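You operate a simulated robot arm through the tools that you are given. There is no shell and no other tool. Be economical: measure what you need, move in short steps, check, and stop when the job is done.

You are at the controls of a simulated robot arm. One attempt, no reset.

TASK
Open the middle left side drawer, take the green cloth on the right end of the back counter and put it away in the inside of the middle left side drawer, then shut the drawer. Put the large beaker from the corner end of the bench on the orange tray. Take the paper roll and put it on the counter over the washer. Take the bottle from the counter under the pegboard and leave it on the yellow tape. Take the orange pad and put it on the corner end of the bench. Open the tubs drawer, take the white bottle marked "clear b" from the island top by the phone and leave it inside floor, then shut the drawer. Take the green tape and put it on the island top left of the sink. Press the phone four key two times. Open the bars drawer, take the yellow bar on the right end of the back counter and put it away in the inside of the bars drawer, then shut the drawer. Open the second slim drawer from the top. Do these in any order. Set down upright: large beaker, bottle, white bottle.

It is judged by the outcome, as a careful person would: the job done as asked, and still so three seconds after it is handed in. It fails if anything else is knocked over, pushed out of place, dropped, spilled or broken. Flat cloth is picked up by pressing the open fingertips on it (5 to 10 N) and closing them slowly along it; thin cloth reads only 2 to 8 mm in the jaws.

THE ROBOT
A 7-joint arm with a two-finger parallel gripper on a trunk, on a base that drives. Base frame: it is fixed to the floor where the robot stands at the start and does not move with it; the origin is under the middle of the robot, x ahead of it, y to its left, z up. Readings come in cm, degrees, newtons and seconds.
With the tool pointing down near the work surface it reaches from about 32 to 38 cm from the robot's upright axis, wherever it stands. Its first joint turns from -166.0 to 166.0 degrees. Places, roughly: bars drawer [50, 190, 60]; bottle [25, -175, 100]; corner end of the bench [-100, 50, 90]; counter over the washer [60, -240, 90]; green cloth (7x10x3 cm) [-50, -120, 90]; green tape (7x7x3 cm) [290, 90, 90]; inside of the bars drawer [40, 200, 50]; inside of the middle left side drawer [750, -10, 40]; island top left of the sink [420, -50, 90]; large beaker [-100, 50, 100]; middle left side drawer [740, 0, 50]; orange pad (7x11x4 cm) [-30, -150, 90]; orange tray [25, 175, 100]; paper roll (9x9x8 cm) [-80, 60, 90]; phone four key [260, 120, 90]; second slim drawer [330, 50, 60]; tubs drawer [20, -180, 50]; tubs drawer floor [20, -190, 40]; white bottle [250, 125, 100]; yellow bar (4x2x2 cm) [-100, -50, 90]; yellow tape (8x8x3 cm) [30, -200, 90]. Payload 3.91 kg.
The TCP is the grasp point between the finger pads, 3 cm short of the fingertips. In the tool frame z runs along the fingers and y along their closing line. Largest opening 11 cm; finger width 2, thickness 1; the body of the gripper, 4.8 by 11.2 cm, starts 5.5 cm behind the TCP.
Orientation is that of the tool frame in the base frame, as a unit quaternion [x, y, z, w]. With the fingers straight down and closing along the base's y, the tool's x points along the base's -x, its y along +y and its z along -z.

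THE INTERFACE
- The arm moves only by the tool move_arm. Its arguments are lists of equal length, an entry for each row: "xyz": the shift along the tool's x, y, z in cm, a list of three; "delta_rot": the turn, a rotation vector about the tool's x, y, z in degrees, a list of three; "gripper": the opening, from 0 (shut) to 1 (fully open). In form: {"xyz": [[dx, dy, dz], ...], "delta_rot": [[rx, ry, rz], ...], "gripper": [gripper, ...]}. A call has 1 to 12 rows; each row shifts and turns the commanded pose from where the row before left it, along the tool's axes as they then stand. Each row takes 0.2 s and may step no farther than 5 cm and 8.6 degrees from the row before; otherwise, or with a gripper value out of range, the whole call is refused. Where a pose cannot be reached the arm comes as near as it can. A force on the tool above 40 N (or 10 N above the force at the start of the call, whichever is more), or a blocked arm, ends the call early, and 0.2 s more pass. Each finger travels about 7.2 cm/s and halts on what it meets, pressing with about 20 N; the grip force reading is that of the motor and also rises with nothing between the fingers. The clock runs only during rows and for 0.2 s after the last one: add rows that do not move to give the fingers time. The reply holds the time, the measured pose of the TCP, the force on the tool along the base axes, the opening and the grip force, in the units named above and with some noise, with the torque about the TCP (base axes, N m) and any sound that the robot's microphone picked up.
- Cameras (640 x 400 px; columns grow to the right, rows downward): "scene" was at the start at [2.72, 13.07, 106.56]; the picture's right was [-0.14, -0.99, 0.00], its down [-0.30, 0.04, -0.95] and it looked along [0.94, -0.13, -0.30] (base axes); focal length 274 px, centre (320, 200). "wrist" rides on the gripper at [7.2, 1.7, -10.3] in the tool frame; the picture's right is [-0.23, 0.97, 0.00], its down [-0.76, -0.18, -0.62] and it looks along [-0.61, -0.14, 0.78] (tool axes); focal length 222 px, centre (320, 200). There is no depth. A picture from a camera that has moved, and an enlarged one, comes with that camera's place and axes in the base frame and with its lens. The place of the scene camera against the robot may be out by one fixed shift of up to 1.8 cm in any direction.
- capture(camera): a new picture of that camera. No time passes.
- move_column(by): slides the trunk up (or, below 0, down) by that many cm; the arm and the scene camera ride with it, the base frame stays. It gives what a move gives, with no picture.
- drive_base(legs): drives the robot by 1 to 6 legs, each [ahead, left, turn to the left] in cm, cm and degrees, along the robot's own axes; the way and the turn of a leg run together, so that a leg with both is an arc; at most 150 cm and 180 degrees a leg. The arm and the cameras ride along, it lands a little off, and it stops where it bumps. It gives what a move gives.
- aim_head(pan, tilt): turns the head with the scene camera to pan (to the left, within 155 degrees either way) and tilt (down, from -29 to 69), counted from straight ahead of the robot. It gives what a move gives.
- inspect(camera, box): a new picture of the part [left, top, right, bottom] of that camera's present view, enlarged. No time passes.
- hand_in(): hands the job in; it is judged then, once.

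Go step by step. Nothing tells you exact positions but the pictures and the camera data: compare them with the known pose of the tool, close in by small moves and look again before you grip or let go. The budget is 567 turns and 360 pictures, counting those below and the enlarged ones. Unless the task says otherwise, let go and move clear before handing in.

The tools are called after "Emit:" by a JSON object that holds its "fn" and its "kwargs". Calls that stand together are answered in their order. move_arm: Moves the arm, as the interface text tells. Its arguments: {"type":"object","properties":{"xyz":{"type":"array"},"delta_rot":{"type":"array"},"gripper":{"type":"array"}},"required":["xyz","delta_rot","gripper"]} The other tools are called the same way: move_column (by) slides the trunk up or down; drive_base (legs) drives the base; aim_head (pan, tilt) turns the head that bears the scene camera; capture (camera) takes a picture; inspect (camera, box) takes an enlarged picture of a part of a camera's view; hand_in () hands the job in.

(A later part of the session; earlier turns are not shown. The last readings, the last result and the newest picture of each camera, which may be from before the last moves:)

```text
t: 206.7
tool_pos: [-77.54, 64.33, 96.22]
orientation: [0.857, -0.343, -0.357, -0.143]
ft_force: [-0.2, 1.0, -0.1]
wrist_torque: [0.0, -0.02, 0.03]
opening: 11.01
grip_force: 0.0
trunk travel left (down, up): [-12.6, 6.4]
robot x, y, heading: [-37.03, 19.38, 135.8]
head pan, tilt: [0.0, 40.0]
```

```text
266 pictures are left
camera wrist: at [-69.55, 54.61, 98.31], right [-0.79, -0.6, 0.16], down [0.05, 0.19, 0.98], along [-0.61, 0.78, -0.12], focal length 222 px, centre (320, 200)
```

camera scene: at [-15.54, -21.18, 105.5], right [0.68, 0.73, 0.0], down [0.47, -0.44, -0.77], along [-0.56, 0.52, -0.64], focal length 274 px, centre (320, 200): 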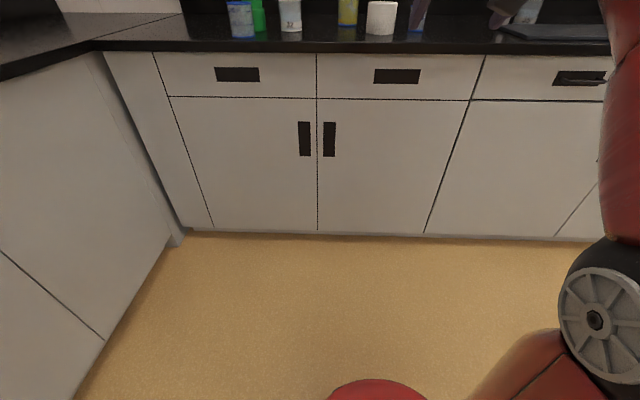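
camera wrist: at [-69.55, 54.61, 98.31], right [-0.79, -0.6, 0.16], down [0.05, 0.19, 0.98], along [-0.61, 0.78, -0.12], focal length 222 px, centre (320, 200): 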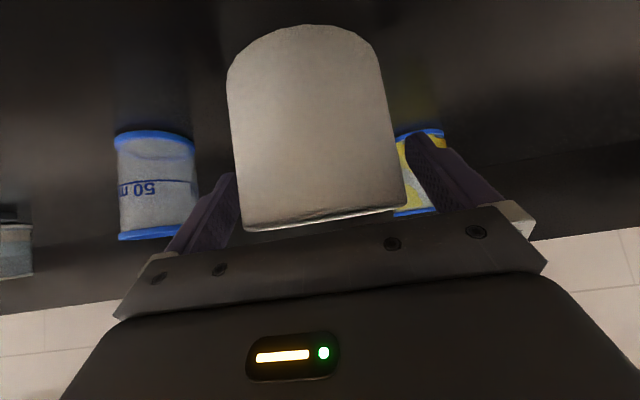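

Straddled cleanly. Grip it and lift with the trunk.

Emit:
{"fn": "move_arm", "kwargs": {"xyz": [[0, 0, 0], [0, 0, 0], [0, 0, 0], [0, 0, 0]], "delta_rot": [[0, 0, 0], [0, 0, 0], [0, 0, 0], [0, 0, 0]], "gripper": [0.9, 0.85, 0.8, 0.75]}}

Emit:
{"fn": "move_column", "kwargs": {"by": 6.3}}

Emit:
{"fn": "capture", "kwargs": {"camera": "wrist"}}

```text
t: 207.7
tool_pos: [-77.43, 64.45, 96.16]
orientation: [0.857, -0.343, -0.356, -0.144]
ft_force: [-0.3, 0.0, -0.6]
wrist_torque: [-0.02, -0.05, 0.0]
opening: 8.84
grip_force: 20.7
trunk travel left (down, up): [-12.6, 6.4]
robot x, y, heading: [-37.13, 19.31, 135.9]
head pan, tilt: [0.0, 40.0]
```

```text
t: 208.7
tool_pos: [-77.47, 64.37, 102.55]
orientation: [0.858, -0.342, -0.357, -0.142]
ft_force: [0.7, 0.1, -1.0]
wrist_torque: [-0.01, 0.0, 0.0]
opening: 8.83
grip_force: 19.9
trunk travel left (down, up): [-18.9, 0.1]
robot x, y, heading: [-36.97, 19.17, 135.9]
head pan, tilt: [0.0, 40.0]
```

```text
265 pictures are left
camera wrist: at [-69.54, 54.6, 104.62], right [-0.79, -0.6, 0.16], down [0.05, 0.19, 0.98], along [-0.61, 0.78, -0.12], focal length 222 px, centre (320, 200)
```

wrist: 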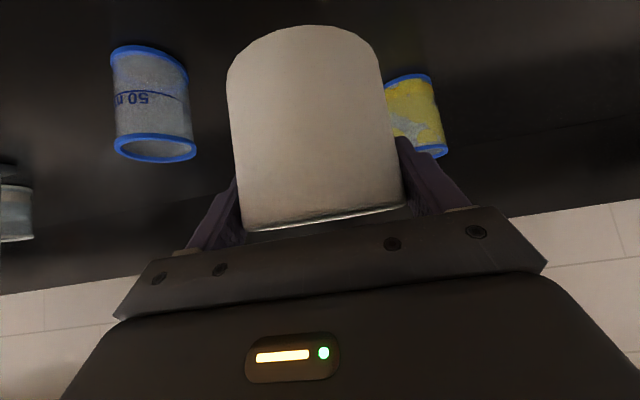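

Roll held. Back away, turn left to face the back counter and slide left toward the washer.

Emit:
{"fn": "drive_base", "kwargs": {"legs": [[-50, 0, 0], [0, 0, 90], [0, 150, 0]]}}

Emit:
{"fn": "aim_head", "kwargs": {"pan": 15, "tilt": 20}}

Emit:
{"fn": "capture", "kwargs": {"camera": "scene"}}

```text
t: 222.6
tool_pos: [64.06, -160.45, 102.43]
orientation: [0.844, 0.375, -0.352, 0.155]
ft_force: [0.1, 0.3, -1.8]
wrist_torque: [0.03, -0.01, -0.02]
opening: 8.82
grip_force: 19.9
trunk travel left (down, up): [-18.9, 0.1]
robot x, y, heading: [108.42, -119.21, -132.8]
head pan, tilt: [0.0, 40.0]
```

```text
t: 223.4
tool_pos: [64.04, -160.44, 102.47]
orientation: [0.844, 0.375, -0.352, 0.156]
ft_force: [0.1, -0.3, -0.3]
wrist_torque: [-0.01, 0.01, 0.02]
opening: 8.83
grip_force: 19.7
trunk travel left (down, up): [-18.9, 0.1]
robot x, y, heading: [108.01, -119.01, -132.7]
head pan, tilt: [15.0, 20.0]
```

```text
264 pictures are left
camera scene: at [118.78, -134.33, 114.93], right [-0.89, 0.47, 0.0], down [0.16, 0.3, -0.94], along [-0.44, -0.83, -0.34], focal length 274 px, centre (320, 200)
```

scene: 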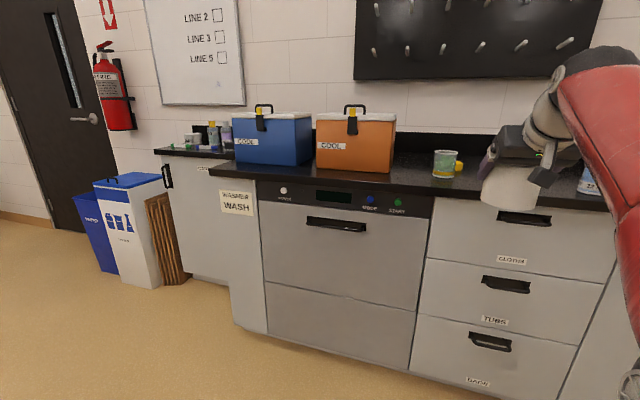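

The washer counter has a free strip in front of the coolers, near (67, -206). I'll slide left and approach.

Emit:
{"fn": "drive_base", "kwargs": {"legs": [[0, 33.5, 0], [17, 0, 0]]}}

Emit:
{"fn": "aim_head", "kwargs": {"pan": 0, "tilt": 30}}

Emit:
{"fn": "capture", "kwargs": {"camera": "scene"}}

Emit:
{"fn": "capture", "kwargs": {"camera": "wrist"}}

```text
t: 226.7
tool_pos: [78.39, -196.45, 102.5]
orientation: [0.843, 0.376, -0.352, 0.156]
ft_force: [-0.4, 0.2, -1.0]
wrist_torque: [-0.02, 0.01, -0.01]
opening: 8.81
grip_force: 20.0
trunk travel left (down, up): [-18.9, 0.1]
robot x, y, heading: [122.21, -154.92, -132.4]
head pan, tilt: [15.0, 20.0]
```

```text
t: 227.5
tool_pos: [78.16, -196.57, 102.47]
orientation: [0.843, 0.375, -0.352, 0.156]
ft_force: [-0.4, 0.3, -0.3]
wrist_torque: [0.03, -0.01, 0.0]
opening: 8.81
grip_force: 19.4
trunk travel left (down, up): [-18.9, 0.1]
robot x, y, heading: [122.38, -154.82, -132.3]
head pan, tilt: [0.0, 30.0]
```

```text
263 pictures are left
camera scene: at [131.07, -168.6, 113.34], right [-0.74, 0.67, 0.0], down [0.34, 0.37, -0.87], along [-0.58, -0.64, -0.5], focal length 274 px, centre (320, 200)
```

scene: 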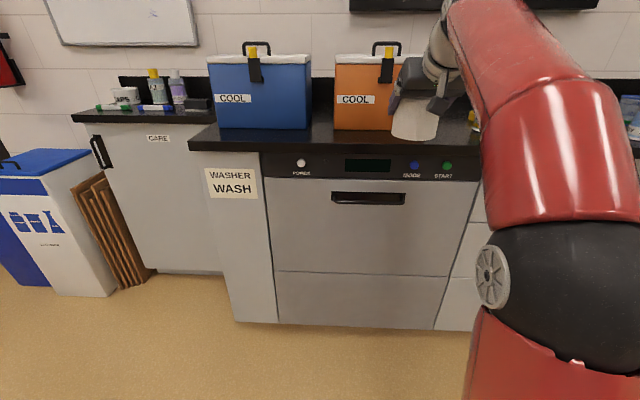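

```text
262 pictures are left
camera wrist: at [87.94, -188.43, 104.62], right [0.62, -0.77, 0.16], down [-0.19, 0.05, 0.98], along [-0.76, -0.64, -0.12], focal length 222 px, centre (320, 200)
```

wrist: 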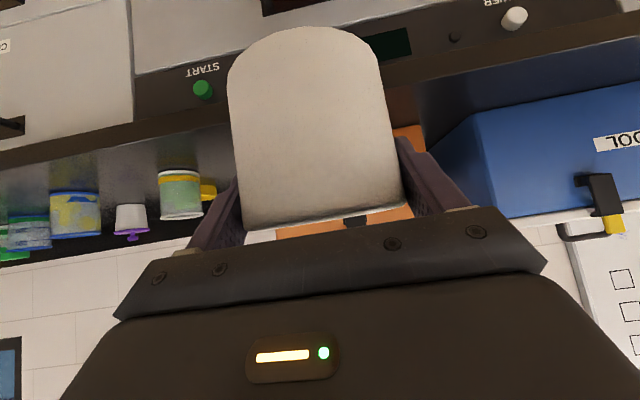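

Strip runs about v=-90 to -105 in front of the coolers. Move 7 cm left, 13 cm ahead, then check.

Emit:
{"fn": "drive_base", "kwargs": {"legs": [[0, 7, 0], [12, 0, 0]]}}

Emit:
{"fn": "inspect", "kwargs": {"camera": "scene", "box": [240, 60, 500, 222]}}

Emit:
{"fn": "capture", "kwargs": {"camera": "wrist"}}

```text
t: 229.3
tool_pos: [75.7, -210.26, 102.51]
orientation: [0.842, 0.378, -0.352, 0.157]
ft_force: [-0.2, 0.7, -1.0]
wrist_torque: [0.01, -0.03, -0.05]
opening: 8.84
grip_force: 19.9
trunk travel left (down, up): [-18.9, 0.1]
robot x, y, heading: [119.55, -168.88, -132.1]
head pan, tilt: [0.0, 30.0]
```

```text
2.46 times, centred on (370, 141) of scene
camera zoom: at [128.28, -182.2, 113.33], right [-0.74, 0.67, 0.0], down [0.34, 0.37, -0.87], along [-0.58, -0.64, -0.5], focal length 674 px, centre (197, 345)
```

zoom: 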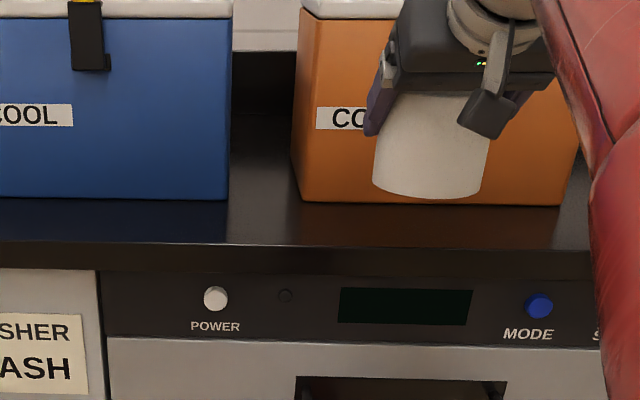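

```text
260 pictures are left
camera wrist: at [85.23, -202.18, 104.62], right [0.62, -0.77, 0.16], down [-0.19, 0.05, 0.98], along [-0.76, -0.64, -0.12], focal length 222 px, centre (320, 200)
```

wrist: 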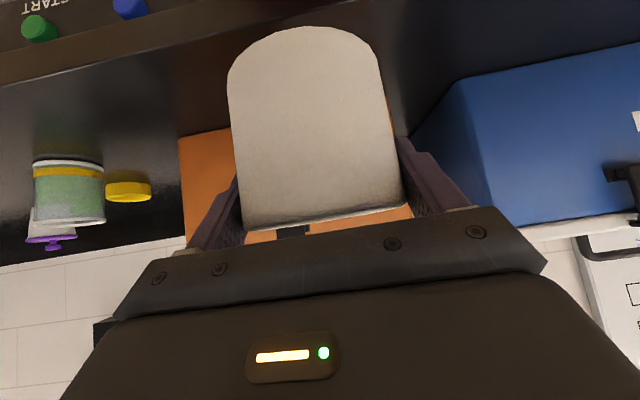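

The wrist view puts the counter edge at v≈-95 and the cooler at -109, so the roll must go 7 cm further in.

Emit:
{"fn": "drive_base", "kwargs": {"legs": [[7, 0, 0]]}}

Emit:
{"fn": "move_column", "kwargs": {"by": -4}}

Emit:
{"fn": "inspect", "kwargs": {"camera": "scene", "box": [240, 60, 500, 222]}}

Emit:
{"fn": "capture", "kwargs": {"camera": "wrist"}}

```text
t: 230.3
tool_pos: [71.04, -215.59, 102.55]
orientation: [0.842, 0.379, -0.351, 0.157]
ft_force: [-0.3, -0.7, -1.2]
wrist_torque: [0.03, -0.01, 0.02]
opening: 8.83
grip_force: 20.3
trunk travel left (down, up): [-18.9, 0.1]
robot x, y, heading: [114.82, -173.51, -132.4]
head pan, tilt: [0.0, 30.0]
```

```text
t: 231.2
tool_pos: [71.13, -215.67, 98.5]
orientation: [0.842, 0.379, -0.351, 0.157]
ft_force: [0.8, -0.1, -0.2]
wrist_torque: [0.0, -0.03, -0.01]
opening: 8.82
grip_force: 19.9
trunk travel left (down, up): [-14.9, 4.1]
robot x, y, heading: [114.83, -173.82, -132.2]
head pan, tilt: [0.0, 30.0]
```

```text
2.46 times, centred on (370, 141) of scene
camera zoom: at [123.59, -187.39, 109.33], right [-0.74, 0.67, 0.0], down [0.34, 0.37, -0.87], along [-0.58, -0.64, -0.5], focal length 674 px, centre (197, 345)
```

zoom: 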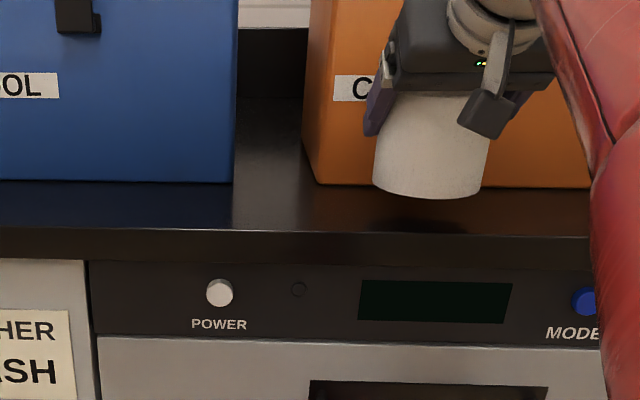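

```text
258 pictures are left
camera wrist: at [80.58, -207.47, 100.61], right [0.62, -0.77, 0.16], down [-0.19, 0.05, 0.98], along [-0.76, -0.64, -0.12], focal length 222 px, centre (320, 200)
```

wrist: 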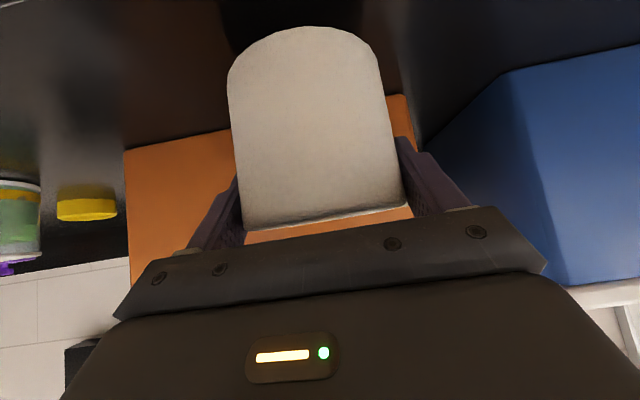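

Roll is centred in the strip. Lower to contact.

Emit:
{"fn": "move_column", "kwargs": {"by": -1.9}}

Emit:
{"fn": "move_column", "kwargs": {"by": -0.5}}

```text
t: 231.8
tool_pos: [71.06, -215.62, 96.57]
orientation: [0.842, 0.379, -0.351, 0.157]
ft_force: [0.1, 0.0, -0.8]
wrist_torque: [0.01, 0.01, 0.03]
opening: 8.82
grip_force: 20.1
trunk travel left (down, up): [-13.0, 6.0]
robot x, y, heading: [115.02, -173.89, -131.9]
head pan, tilt: [0.0, 30.0]
```

```text
t: 232.4
tool_pos: [70.98, -215.63, 96.31]
orientation: [0.842, 0.378, -0.352, 0.158]
ft_force: [-2.6, -3.4, 6.4]
wrist_torque: [0.06, -0.1, -0.02]
opening: 8.87
grip_force: 20.0
trunk travel left (down, up): [-12.5, 6.5]
robot x, y, heading: [115.1, -173.97, -132.0]
head pan, tilt: [0.0, 30.0]
```

Emit:
{"fn": "move_arm", "kwargs": {"xyz": [[0, 0, 0], [0, 0, 0], [0, 0, 0], [0, 0, 0]], "delta_rot": [[0, 0, 0], [0, 0, 0], [0, 0, 0], [0, 0, 0]], "gripper": [0.85, 0.9, 1, 1]}}

Emit:
{"fn": "drive_base", "kwargs": {"legs": [[-30, 0, 0]]}}

Emit:
{"fn": "capture", "kwargs": {"camera": "wrist"}}

Emit:
{"fn": "capture", "kwargs": {"camera": "scene"}}

```text
t: 233.4
tool_pos: [71.0, -215.57, 96.0]
orientation: [0.842, 0.379, -0.35, 0.156]
ft_force: [-0.7, 0.1, -0.3]
wrist_torque: [0.0, -0.01, -0.02]
opening: 11.01
grip_force: 0.1
trunk travel left (down, up): [-12.5, 6.5]
robot x, y, heading: [114.74, -173.88, -132.2]
head pan, tilt: [0.0, 30.0]
```

```text
t: 235.4
tool_pos: [91.4, -193.36, 96.08]
orientation: [0.841, 0.381, -0.35, 0.158]
ft_force: [0.0, 0.9, -0.5]
wrist_torque: [0.02, 0.04, -0.01]
opening: 11.0
grip_force: 0.1
trunk travel left (down, up): [-12.5, 6.5]
robot x, y, heading: [134.92, -151.67, -131.8]
head pan, tilt: [0.0, 30.0]
```

```text
257 pictures are left
camera wrist: at [100.9, -185.24, 98.21], right [0.63, -0.76, 0.16], down [-0.19, 0.05, 0.98], along [-0.76, -0.64, -0.12], focal length 222 px, centre (320, 200)
```

wrist: 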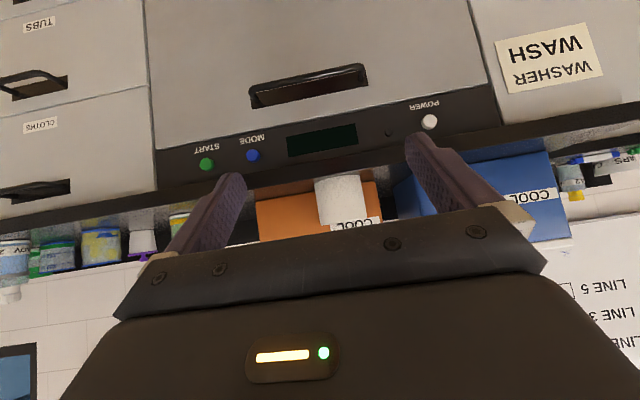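

```text
256 pictures are left
camera scene: at [143.8, -164.94, 106.93], right [-0.75, 0.67, 0.0], down [0.33, 0.37, -0.87], along [-0.58, -0.65, -0.5], focal length 274 px, centre (320, 200)
```

scene: 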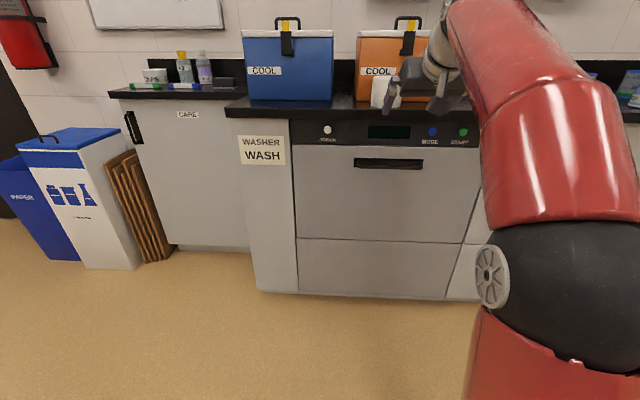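

The roll stands on the counter over the washer. Next, the bottle under the pegboard: drive right and look.

Emit:
{"fn": "drive_base", "kwargs": {"legs": [[0, -75, 0]]}}

Emit:
{"fn": "aim_head", "kwargs": {"pan": 5, "tilt": 25}}

Emit:
{"fn": "capture", "kwargs": {"camera": "scene"}}

Emit:
{"fn": "inspect", "kwargs": {"camera": "scene", "box": [140, 40, 460, 240]}}

```text
t: 239.5
tool_pos: [34.36, -143.08, 96.08]
orientation: [0.839, 0.384, -0.35, 0.159]
ft_force: [0.0, -0.3, -0.5]
wrist_torque: [-0.02, 0.02, -0.01]
opening: 11.0
grip_force: 0.1
trunk travel left (down, up): [-12.5, 6.5]
robot x, y, heading: [77.66, -100.61, -131.3]
head pan, tilt: [0.0, 30.0]
```

```text
t: 240.2
tool_pos: [34.38, -142.97, 96.11]
orientation: [0.839, 0.385, -0.349, 0.16]
ft_force: [-1.2, 0.7, -0.4]
wrist_torque: [0.02, 0.01, -0.02]
opening: 10.98
grip_force: 0.0
trunk travel left (down, up): [-12.5, 6.5]
robot x, y, heading: [77.65, -100.56, -131.3]
head pan, tilt: [5.0, 25.0]
```

```text
255 pictures are left
camera scene: at [87.14, -114.69, 107.73], right [-0.81, 0.59, 0.0], down [0.25, 0.34, -0.91], along [-0.54, -0.73, -0.42], focal length 274 px, centre (320, 200)
```

scene: 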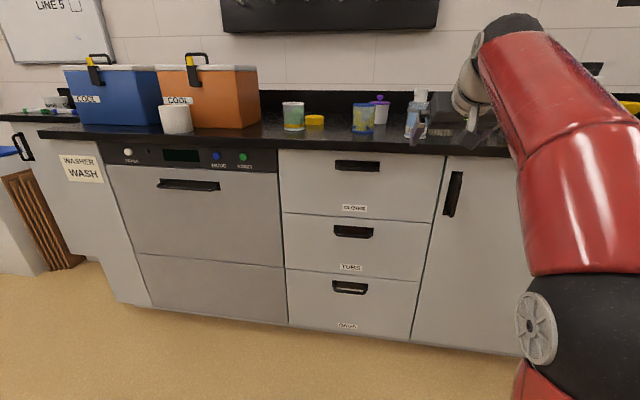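

```text
2.00 times, centred on (300, 140) of scene
camera zoom: at [87.14, -114.69, 107.73], right [-0.81, 0.59, 0.0], down [0.25, 0.34, -0.91], along [-0.54, -0.73, -0.42], focal length 547 px, centre (360, 320)
```

zoom: 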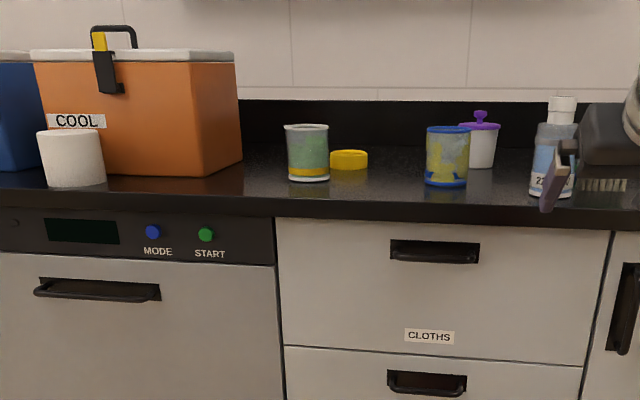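

The bottle is the white-capped one near (19,-162); the yellow tape ring is at about (29,-197) behind the green beaker. Check the wrist view.

Emit:
{"fn": "capture", "kwargs": {"camera": "wrist"}}

```text
253 pictures are left
camera wrist: at [43.92, -134.76, 98.21], right [0.63, -0.76, 0.16], down [-0.2, 0.04, 0.98], along [-0.75, -0.65, -0.12], focal length 222 px, centre (320, 200)
```

wrist: 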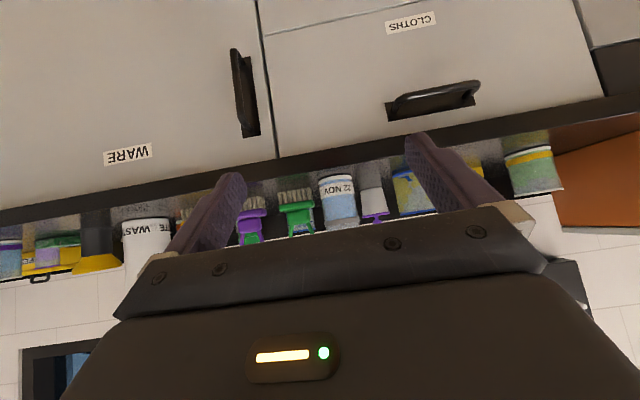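

The bottle (22 NOV) stands close to a green brush. I'll raise and get closer for a better look.

Emit:
{"fn": "move_column", "kwargs": {"by": 6.3}}

Emit:
{"fn": "drive_base", "kwargs": {"legs": [[9, 1, 0]]}}

Emit:
{"fn": "capture", "kwargs": {"camera": "wrist"}}

Emit:
{"fn": "inspect", "kwargs": {"camera": "scene", "box": [300, 40, 540, 190]}}

```text
t: 241.2
tool_pos: [34.49, -143.16, 102.44]
orientation: [0.839, 0.385, -0.349, 0.159]
ft_force: [0.8, 0.9, 0.7]
wrist_torque: [0.03, 0.0, -0.03]
opening: 11.0
grip_force: 0.0
trunk travel left (down, up): [-18.8, 0.2]
robot x, y, heading: [77.73, -100.81, -131.4]
head pan, tilt: [5.0, 25.0]
```

```text
t: 242.3
tool_pos: [29.44, -150.53, 102.45]
orientation: [0.839, 0.386, -0.349, 0.159]
ft_force: [0.6, -0.3, -0.1]
wrist_torque: [-0.04, 0.0, -0.03]
opening: 10.96
grip_force: 0.0
trunk travel left (down, up): [-18.8, 0.2]
robot x, y, heading: [72.33, -107.92, -131.0]
head pan, tilt: [5.0, 25.0]
```

```text
252 pictures are left
camera wrist: at [38.77, -142.33, 104.51], right [0.63, -0.76, 0.16], down [-0.2, 0.04, 0.98], along [-0.75, -0.65, -0.12], focal length 222 px, centre (320, 200)
```

wrist: 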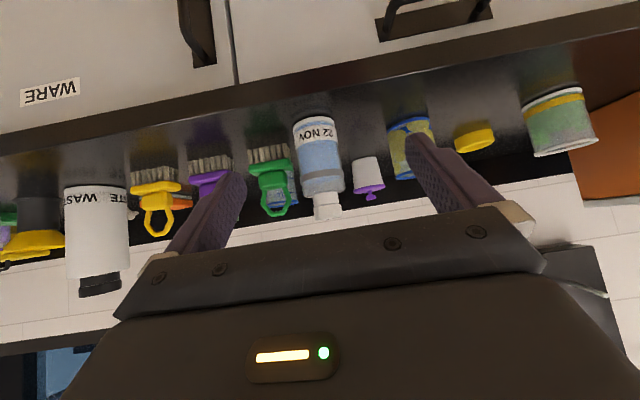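

```text
2.67 times, centred on (420, 115) of scene
camera zoom: at [81.93, -122.14, 114.03], right [-0.81, 0.59, 0.0], down [0.25, 0.34, -0.91], along [-0.53, -0.73, -0.42], focal length 730 px, centre (53, 427)
```

zoom: 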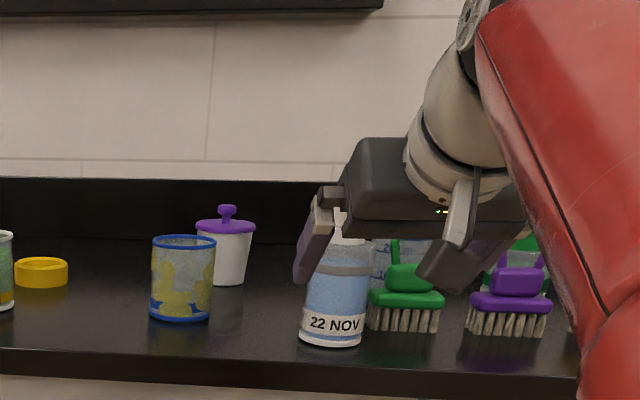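

The bottle stands a few cm in front of the brush, with room for the right finger if I narrow the opening. Align and approach.

Emit:
{"fn": "move_arm", "kwargs": {"xyz": [[0, -1.1, 0], [0, 0, 0]], "delta_rot": [[0, 0, 0], [0, 0, 0]], "gripper": [0.76, 0.76]}}

Emit:
{"fn": "drive_base", "kwargs": {"legs": [[9, 0, 0]]}}

Emit:
{"fn": "capture", "kwargs": {"camera": "wrist"}}

```text
t: 242.9
tool_pos: [28.45, -149.9, 102.59]
orientation: [0.839, 0.385, -0.35, 0.159]
ft_force: [0.5, 0.3, 0.3]
wrist_torque: [0.02, -0.01, 0.01]
opening: 8.37
grip_force: 0.0
trunk travel left (down, up): [-18.8, 0.2]
robot x, y, heading: [72.34, -108.09, -131.1]
head pan, tilt: [5.0, 25.0]
```

```text
t: 244.0
tool_pos: [22.5, -156.75, 102.52]
orientation: [0.839, 0.386, -0.349, 0.16]
ft_force: [-1.0, -0.7, -0.7]
wrist_torque: [0.0, -0.01, 0.02]
opening: 8.37
grip_force: 0.1
trunk travel left (down, up): [-18.8, 0.2]
robot x, y, heading: [66.24, -114.35, -131.3]
head pan, tilt: [5.0, 25.0]
```

```text
250 pictures are left
camera wrist: at [32.03, -148.35, 104.58], right [0.63, -0.76, 0.16], down [-0.2, 0.04, 0.98], along [-0.75, -0.65, -0.12], focal length 222 px, centre (320, 200)
```

wrist: 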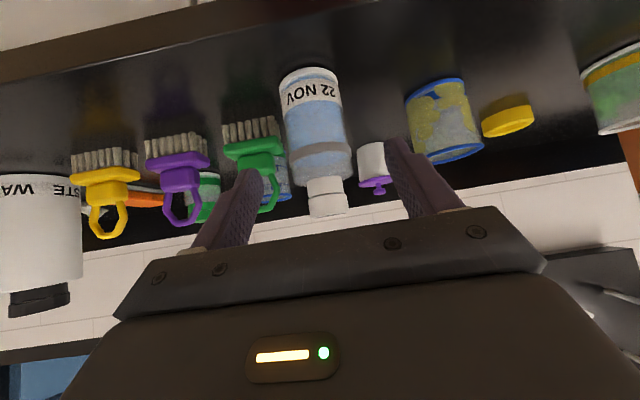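

Emit:
{"fn": "move_arm", "kwargs": {"xyz": [[0, -0.5, 0], [0, 0, 0]], "delta_rot": [[0, 0, 0], [0, 0, 0]], "gripper": [0.76, 0.76]}}

Emit:
{"fn": "drive_base", "kwargs": {"legs": [[5, 0, 0]]}}

Emit:
{"fn": "capture", "kwargs": {"camera": "wrist"}}

```text
t: 244.6
tool_pos: [22.18, -156.32, 102.39]
orientation: [0.839, 0.385, -0.35, 0.16]
ft_force: [-0.2, 0.0, -0.1]
wrist_torque: [0.01, 0.03, -0.02]
opening: 8.39
grip_force: 0.0
trunk travel left (down, up): [-18.8, 0.2]
robot x, y, heading: [66.62, -115.21, -131.3]
head pan, tilt: [5.0, 25.0]
```

```text
t: 245.6
tool_pos: [18.93, -160.01, 102.49]
orientation: [0.839, 0.385, -0.35, 0.16]
ft_force: [0.2, 0.4, -0.3]
wrist_torque: [0.0, 0.0, 0.0]
opening: 8.35
grip_force: 0.0
trunk travel left (down, up): [-18.8, 0.2]
robot x, y, heading: [63.07, -118.39, -131.1]
head pan, tilt: [5.0, 25.0]
```

```text
249 pictures are left
camera wrist: at [28.45, -151.69, 104.57], right [0.63, -0.76, 0.16], down [-0.2, 0.04, 0.98], along [-0.75, -0.65, -0.12], focal length 222 px, centre (320, 200)
```

wrist: 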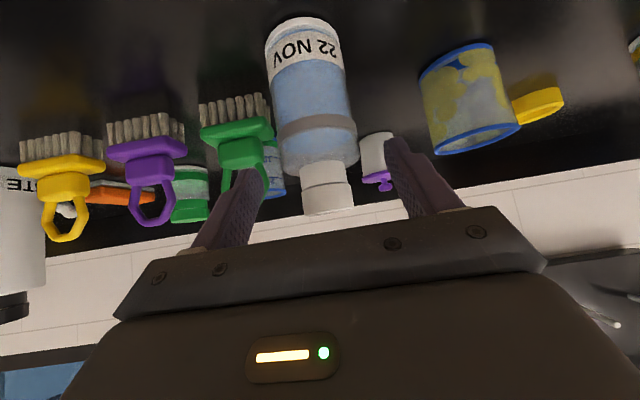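

Emit:
{"fn": "move_arm", "kwargs": {"xyz": [[0.17, -0.2, 2.2], [0.17, 0, 2.2], [0.16, 0, 2.2], [0, 0, 0]], "delta_rot": [[0, 0, 0], [0, 0, 0], [0, 0, 0], [0, 0, 0]], "gripper": [0.76, 0.76, 0.76, 0.76]}}

Emit:
{"fn": "capture", "kwargs": {"camera": "wrist"}}

Emit:
{"fn": "inspect", "kwargs": {"camera": "scene", "box": [340, 60, 540, 185]}}

```text
t: 246.6
tool_pos: [15.93, -163.12, 97.47]
orientation: [0.839, 0.385, -0.35, 0.16]
ft_force: [0.2, -0.1, 0.4]
wrist_torque: [-0.03, -0.02, 0.0]
opening: 8.38
grip_force: 0.0
trunk travel left (down, up): [-18.8, 0.2]
robot x, y, heading: [63.49, -118.41, -131.1]
head pan, tilt: [5.0, 25.0]
```

```text
248 pictures are left
camera wrist: at [25.45, -154.84, 99.64], right [0.63, -0.76, 0.16], down [-0.2, 0.04, 0.98], along [-0.75, -0.65, -0.12], focal length 222 px, centre (320, 200)
```

wrist: 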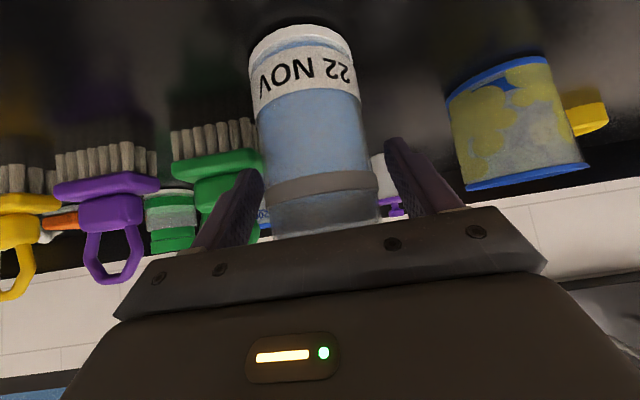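

```text
3.20 times, centred on (440, 122) of scene
camera zoom: at [72.79, -132.58, 114.03], right [-0.81, 0.59, 0.0], down [0.25, 0.34, -0.91], along [-0.54, -0.73, -0.42], focal length 876 px, centre (-64, 448)
```

zoom: 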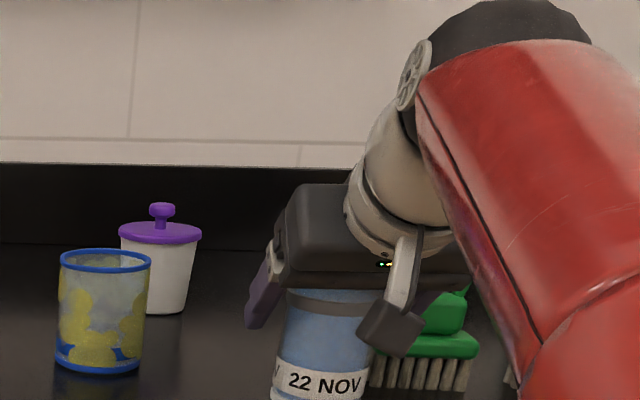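

Both fingers straddle the bottle clear of the brush. Grip and lift.

Emit:
{"fn": "move_arm", "kwargs": {"xyz": [[0, 0, 0], [0, 0, 0], [0, 0, 0], [0, 0, 0]], "delta_rot": [[0, 0, 0], [0, 0, 0], [0, 0, 0], [0, 0, 0]], "gripper": [0.65, 0.55, 0.5, 0.45]}}

Emit:
{"fn": "capture", "kwargs": {"camera": "wrist"}}

```text
t: 247.6
tool_pos: [15.96, -163.15, 97.57]
orientation: [0.839, 0.385, -0.349, 0.16]
ft_force: [0.5, 0.1, -0.3]
wrist_torque: [0.04, 0.02, 0.0]
opening: 5.89
grip_force: 20.0
trunk travel left (down, up): [-18.8, 0.2]
robot x, y, heading: [63.38, -118.51, -131.2]
head pan, tilt: [5.0, 25.0]
```

```text
246 pictures are left
camera wrist: at [25.46, -154.84, 99.65], right [0.63, -0.76, 0.16], down [-0.2, 0.04, 0.98], along [-0.75, -0.65, -0.12], focal length 222 px, centre (320, 200)
```

wrist: 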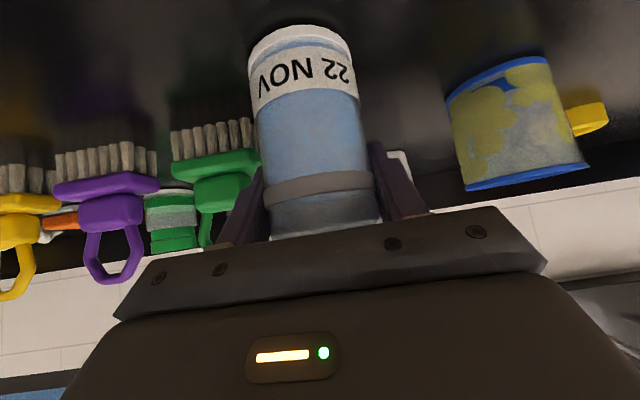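

Bottle held. Lift with the arm and see how high it can go here.

Emit:
{"fn": "move_arm", "kwargs": {"xyz": [[-1.4, 0, -1.4], [-1.4, 0, -1.4], [-1.4, 0, -1.4], [0, 0, 0]], "delta_rot": [[0, 0, 0], [0, 0, 0], [0, 0, 0], [0, 0, 0]], "gripper": [0.45, 0.45, 0.45, 0.45]}}

```text
t: 248.6
tool_pos: [16.15, -163.19, 103.41]
orientation: [0.839, 0.386, -0.35, 0.16]
ft_force: [0.3, 0.2, -2.0]
wrist_torque: [-0.01, -0.01, 0.0]
opening: 5.87
grip_force: 20.0
trunk travel left (down, up): [-18.8, 0.2]
robot x, y, heading: [63.11, -118.54, -131.4]
head pan, tilt: [5.0, 25.0]
```

Lifted to 103. Back off 18 cm, slide left 25 cm, and view the tape and the gap between beakers.

Emit:
{"fn": "drive_base", "kwargs": {"legs": [[-18, 0, 0], [0, 25, 0]]}}

Emit:
{"fn": "capture", "kwargs": {"camera": "wrist"}}

Emit:
{"fn": "capture", "kwargs": {"camera": "scene"}}

```text
t: 251.5
tool_pos: [47.3, -166.09, 103.46]
orientation: [0.838, 0.388, -0.349, 0.161]
ft_force: [-0.4, -0.2, -2.7]
wrist_torque: [0.02, 0.0, -0.01]
opening: 5.88
grip_force: 19.8
trunk travel left (down, up): [-18.8, 0.2]
robot x, y, heading: [93.94, -121.12, -130.9]
head pan, tilt: [5.0, 25.0]
```

```text
245 pictures are left
camera wrist: at [56.62, -157.62, 105.58], right [0.64, -0.75, 0.16], down [-0.2, 0.04, 0.98], along [-0.74, -0.66, -0.12], focal length 222 px, centre (320, 200)
```

wrist: 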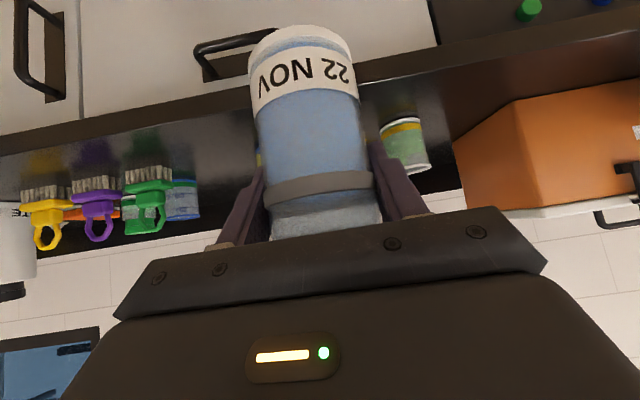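

```text
244 pictures are left
camera scene: at [103.69, -135.07, 114.03], right [-0.81, 0.58, 0.0], down [0.25, 0.34, -0.91], along [-0.53, -0.74, -0.42], focal length 274 px, centre (320, 200)
```

scene: 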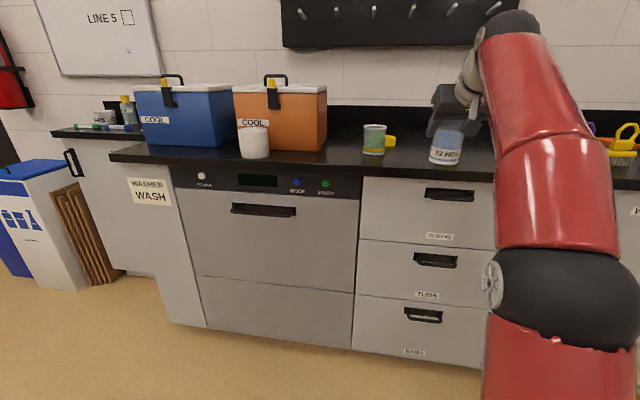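

The bottle blocks the wrist view, so I rely on earlier measurements: tape near (26.6,-200), beakers at about (37,-197) and (21.5,-181). I'll square up to the counter and look before entering the gap.

Emit:
{"fn": "drive_base", "kwargs": {"legs": [[0, 0, -4]]}}

Emit:
{"fn": "aim_head", "kwargs": {"pan": -5, "tilt": 25}}

Emit:
{"fn": "inspect", "kwargs": {"camera": "scene", "box": [280, 60, 520, 210]}}

```text
t: 252.3
tool_pos: [44.24, -162.56, 103.49]
orientation: [0.851, 0.359, -0.355, 0.148]
ft_force: [0.1, 1.0, -3.4]
wrist_torque: [-0.01, 0.01, 0.0]
opening: 5.87
grip_force: 20.1
trunk travel left (down, up): [-18.8, 0.2]
robot x, y, heading: [94.22, -121.26, -134.8]
head pan, tilt: [5.0, 25.0]
```

```text
t: 253.1
tool_pos: [44.17, -162.69, 103.41]
orientation: [0.85, 0.36, -0.354, 0.149]
ft_force: [-0.8, -0.3, -2.4]
wrist_torque: [0.01, -0.02, 0.0]
opening: 5.88
grip_force: 20.2
trunk travel left (down, up): [-18.8, 0.2]
robot x, y, heading: [94.22, -121.14, -134.8]
head pan, tilt: [-5.0, 25.0]
```

```text
2.67 times, centred on (400, 135) of scene
camera zoom: at [101.65, -134.61, 114.03], right [-0.65, 0.76, 0.0], down [0.32, 0.27, -0.91], along [-0.69, -0.59, -0.42], focal length 730 px, centre (107, 373)
```

zoom: 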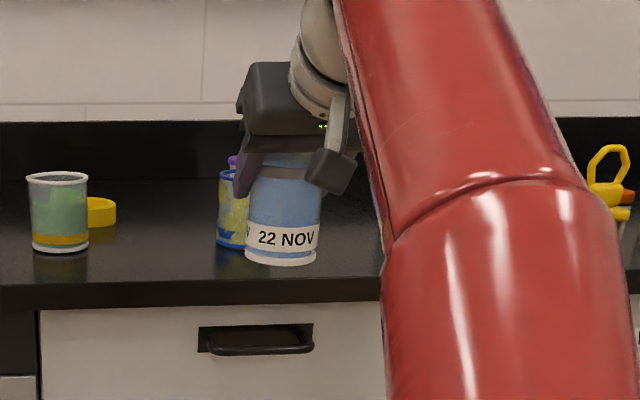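

Emit:
{"fn": "drive_base", "kwargs": {"legs": [[0, 8, 0], [14, 0, 0]]}}

Emit:
{"fn": "inspect", "kwargs": {"camera": "scene", "box": [240, 60, 480, 210]}}

Emit:
{"fn": "capture", "kwargs": {"camera": "wrist"}}

```text
t: 255.0
tool_pos: [40.11, -178.16, 103.53]
orientation: [0.851, 0.358, -0.354, 0.148]
ft_force: [0.7, 1.0, -2.7]
wrist_torque: [0.0, -0.02, 0.0]
opening: 5.91
grip_force: 20.0
trunk travel left (down, up): [-18.8, 0.2]
robot x, y, heading: [90.11, -136.32, -134.7]
head pan, tilt: [-5.0, 25.0]
```

```text
2.67 times, centred on (360, 135) of scene
camera zoom: at [97.48, -150.05, 114.03], right [-0.65, 0.76, 0.0], down [0.32, 0.27, -0.91], along [-0.69, -0.59, -0.42], focal length 730 px, centre (213, 373)
```

zoom: 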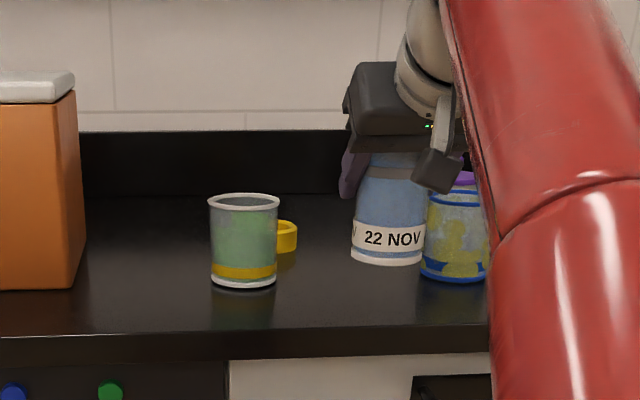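

```text
241 pictures are left
camera wrist: at [50.04, -170.4, 105.58], right [0.59, -0.79, 0.16], down [-0.19, 0.06, 0.98], along [-0.79, -0.6, -0.12], focal length 222 px, centre (320, 200)
```

wrist: 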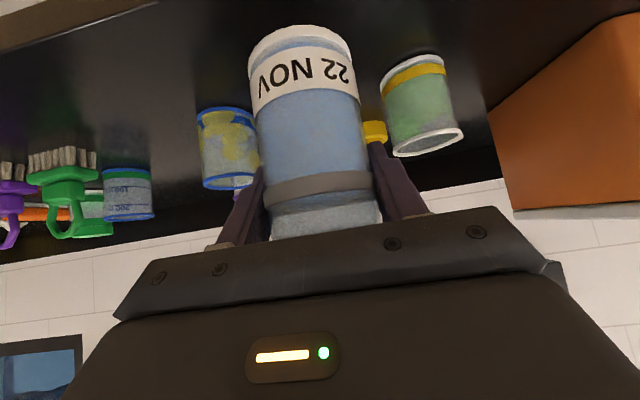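

Both beakers and the tape edge are visible. To keep the wrist camera away from the green beaker, I'll approach turned 20° to the left; back off first and turn.

Emit:
{"fn": "drive_base", "kwargs": {"legs": [[-18, 0, 0], [0, 0, 20]]}}

```text
t: 257.6
tool_pos: [69.61, -180.15, 103.41]
orientation: [0.775, 0.501, -0.323, 0.208]
ft_force: [-0.4, 0.5, -2.1]
wrist_torque: [-0.04, -0.02, 0.01]
opening: 5.86
grip_force: 20.2
trunk travel left (down, up): [-18.8, 0.2]
robot x, y, heading: [102.12, -123.92, -114.8]
head pan, tilt: [-5.0, 25.0]
```

Now slide right 33 cm so the bottle lines up with the gap toward the tape, then advance and look.

Emit:
{"fn": "drive_base", "kwargs": {"legs": [[0, -32.8, 0], [12, 0, 0]]}}

Emit:
{"fn": "aim_head", "kwargs": {"pan": 0, "tilt": 30}}

Emit:
{"fn": "capture", "kwargs": {"camera": "scene"}}

Emit:
{"fn": "capture", "kwargs": {"camera": "wrist"}}

```text
t: 260.6
tool_pos: [35.6, -177.92, 103.41]
orientation: [0.774, 0.504, -0.322, 0.209]
ft_force: [-0.8, -0.1, -2.0]
wrist_torque: [0.01, 0.0, 0.01]
opening: 5.91
grip_force: 19.9
trunk travel left (down, up): [-18.8, 0.2]
robot x, y, heading: [68.04, -122.15, -114.1]
head pan, tilt: [-5.0, 25.0]
```

```text
t: 261.3
tool_pos: [35.79, -177.87, 103.38]
orientation: [0.774, 0.504, -0.323, 0.209]
ft_force: [0.0, 0.2, -1.8]
wrist_torque: [0.01, -0.01, -0.01]
opening: 5.88
grip_force: 20.2
trunk travel left (down, up): [-18.8, 0.2]
robot x, y, heading: [68.18, -121.63, -114.4]
head pan, tilt: [0.0, 30.0]
```

```text
240 pictures are left
camera scene: at [80.19, -131.72, 113.24], right [-0.91, 0.41, 0.0], down [0.21, 0.46, -0.87], along [-0.36, -0.79, -0.5], focal length 274 px, centre (320, 200)
```

scene: 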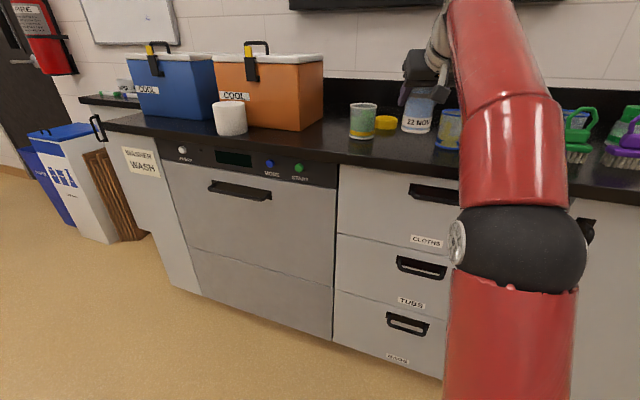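

```text
239 pictures are left
camera wrist: at [42.37, -167.2, 105.57], right [0.83, -0.54, 0.16], down [-0.2, -0.02, 0.98], along [-0.53, -0.84, -0.12], focal length 222 px, centre (320, 200)
```

wrist: 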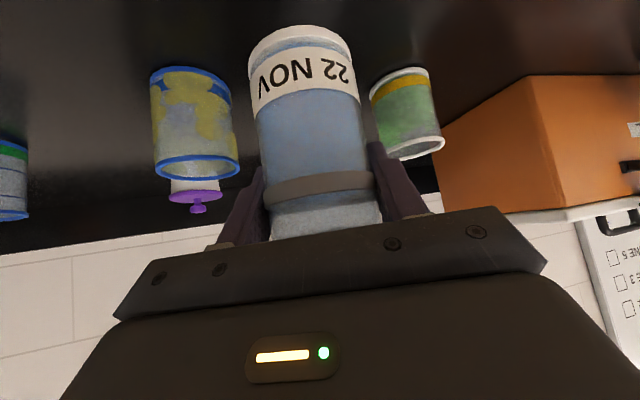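

Clearances look fine: green beaker ~2 cm left, other ~4 cm right. Nudge right 0.7 cm and advance 17 cm.

Emit:
{"fn": "drive_base", "kwargs": {"legs": [[0, -0.8, 0], [12, 0, 0]]}}

Emit:
{"fn": "inspect", "kwargs": {"camera": "scene", "box": [300, 50, 500, 175]}}

Emit:
{"fn": "capture", "kwargs": {"camera": "wrist"}}

```text
t: 262.9
tool_pos: [30.06, -188.55, 103.41]
orientation: [0.773, 0.504, -0.323, 0.209]
ft_force: [-0.5, 0.5, -2.3]
wrist_torque: [0.01, 0.0, 0.01]
opening: 5.89
grip_force: 20.1
trunk travel left (down, up): [-18.8, 0.2]
robot x, y, heading: [62.48, -132.29, -114.5]
head pan, tilt: [0.0, 30.0]
```

```text
3.20 times, centred on (400, 112) of scene
camera zoom: at [74.44, -142.46, 113.23], right [-0.91, 0.41, 0.0], down [0.21, 0.46, -0.87], along [-0.36, -0.79, -0.5], focal length 876 px, centre (64, 480)
```

zoom: 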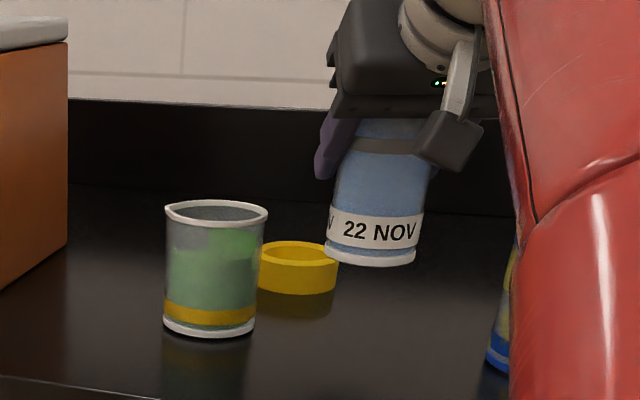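

```text
237 pictures are left
camera wrist: at [36.63, -177.95, 105.57], right [0.83, -0.54, 0.16], down [-0.2, -0.02, 0.98], along [-0.53, -0.84, -0.12], focal length 222 px, centre (320, 200)
```

wrist: 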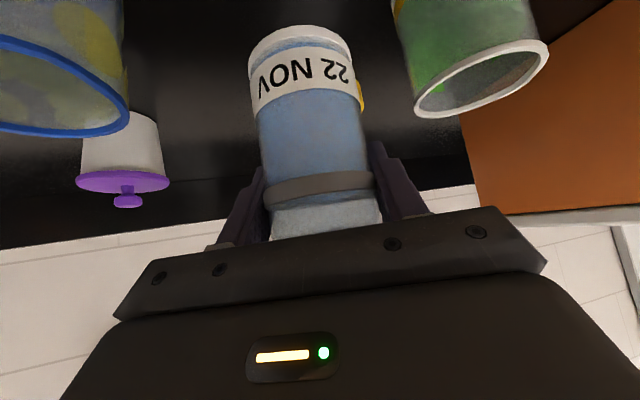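

The tape is a ring; I need to know whether its hole is smaller than the bottle's base. Zoom in more.

Emit:
{"fn": "inspect", "kwargs": {"camera": "scene", "box": [360, 105, 440, 155]}}

```text
8.00 times, centred on (400, 130) of scene
camera zoom: at [74.44, -142.46, 113.23], right [-0.91, 0.41, 0.0], down [0.21, 0.46, -0.87], along [-0.36, -0.79, -0.5], focal length 2189 px, centre (-320, 760)
```

zoom: 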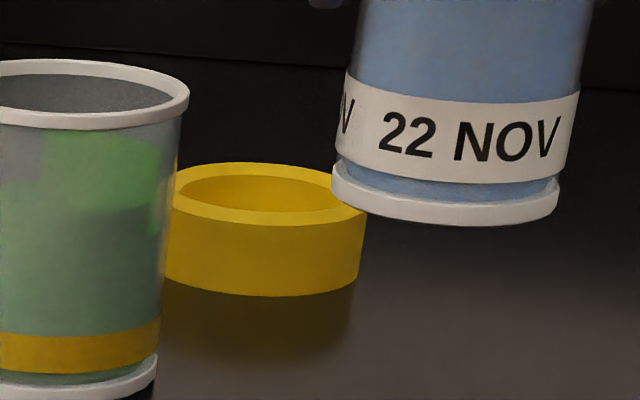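

The ring's hole (~5.5 cm) is smaller than the bottle's base (~6.5 cm), so it must be centred within half a centimetre. Ring centre is ~10.5 cm ahead and ~2 cm left; advance 9 then left 2.

Emit:
{"fn": "drive_base", "kwargs": {"legs": [[9, 0, 0]]}}

Emit:
{"fn": "move_arm", "kwargs": {"xyz": [[0, 1, 0], [0, 1, 0], [0, 0, 0]], "delta_rot": [[0, 0, 0], [0, 0, 0], [0, 0, 0]], "gripper": [0.45, 0.45, 0.45]}}

Emit:
{"fn": "inspect", "kwargs": {"camera": "scene", "box": [320, 60, 480, 160]}}

Emit:
{"fn": "capture", "kwargs": {"camera": "wrist"}}

```text
t: 263.9
tool_pos: [26.15, -196.69, 103.49]
orientation: [0.774, 0.503, -0.323, 0.209]
ft_force: [-0.5, 0.1, -2.6]
wrist_torque: [0.01, 0.01, 0.01]
opening: 5.87
grip_force: 20.1
trunk travel left (down, up): [-18.8, 0.2]
robot x, y, heading: [58.4, -140.4, -114.4]
head pan, tilt: [0.0, 30.0]
```

```text
t: 264.8
tool_pos: [28.03, -197.59, 103.4]
orientation: [0.775, 0.503, -0.322, 0.208]
ft_force: [-0.1, 0.6, -2.5]
wrist_torque: [-0.01, 0.01, -0.01]
opening: 5.87
grip_force: 20.2
trunk travel left (down, up): [-18.8, 0.2]
robot x, y, heading: [58.66, -140.59, -114.4]
head pan, tilt: [0.0, 30.0]
```

```text
4.00 times, centred on (400, 110) of scene
camera zoom: at [70.74, -150.59, 113.23], right [-0.91, 0.41, 0.0], down [0.21, 0.46, -0.87], along [-0.36, -0.79, -0.5], focal length 1095 px, centre (0, 560)
```

zoom: 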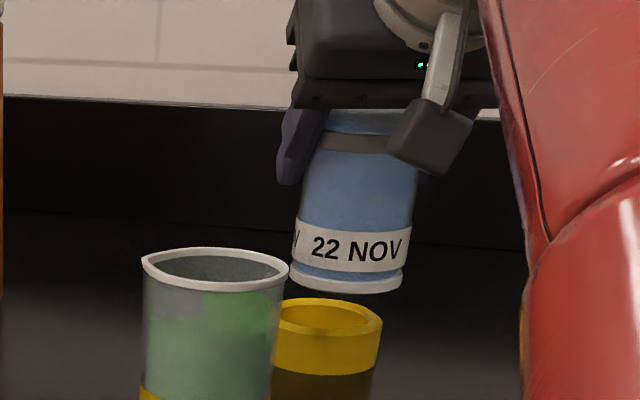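

```text
234 pictures are left
camera wrist: at [34.7, -186.91, 105.53], right [0.82, -0.54, 0.16], down [-0.2, -0.02, 0.98], along [-0.53, -0.84, -0.12], focal length 222 px, centre (320, 200)
```

wrist: 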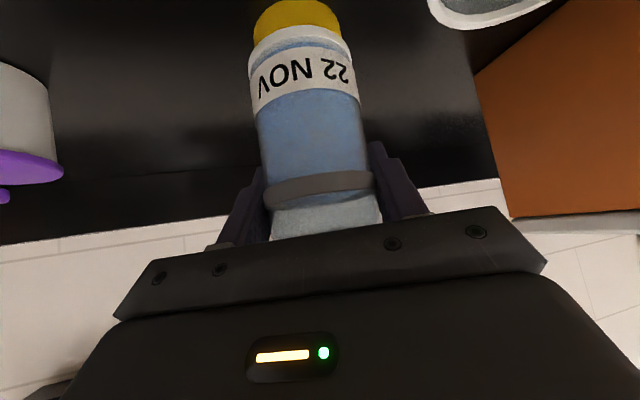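

Emit:
{"fn": "inspect", "kwargs": {"camera": "wrist", "box": [220, 0, 380, 100]}}

Emit:
{"fn": "inspect", "kwargs": {"camera": "scene", "box": [375, 110, 439, 150]}}

```text
4.00 times, centred on (300, 50) of wrist
camera zoom: at [34.7, -186.91, 105.53], right [0.82, -0.54, 0.16], down [-0.2, -0.02, 0.98], along [-0.53, -0.84, -0.12], focal length 888 px, centre (400, 800)
```

zoom: 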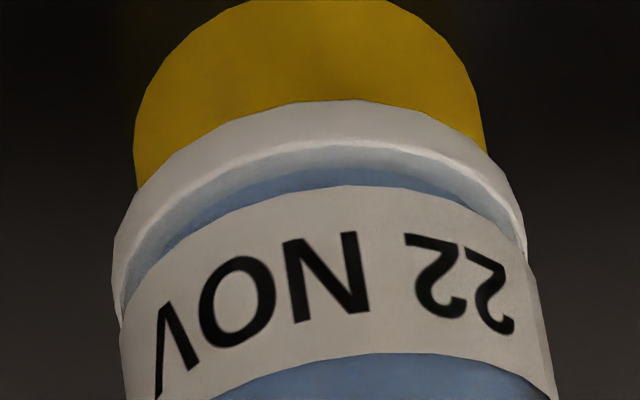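

```text
10.00 times, centred on (407, 130) of scene
camera zoom: at [70.74, -150.59, 113.23], right [-0.91, 0.41, 0.0], down [0.21, 0.46, -0.87], along [-0.36, -0.79, -0.5], focal length 2736 px, centre (-550, 900)
```

zoom: 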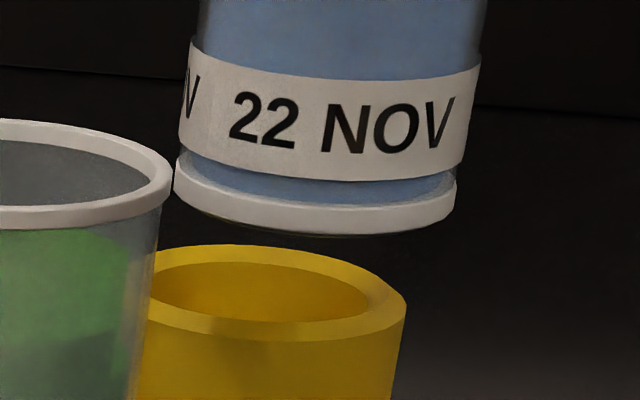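

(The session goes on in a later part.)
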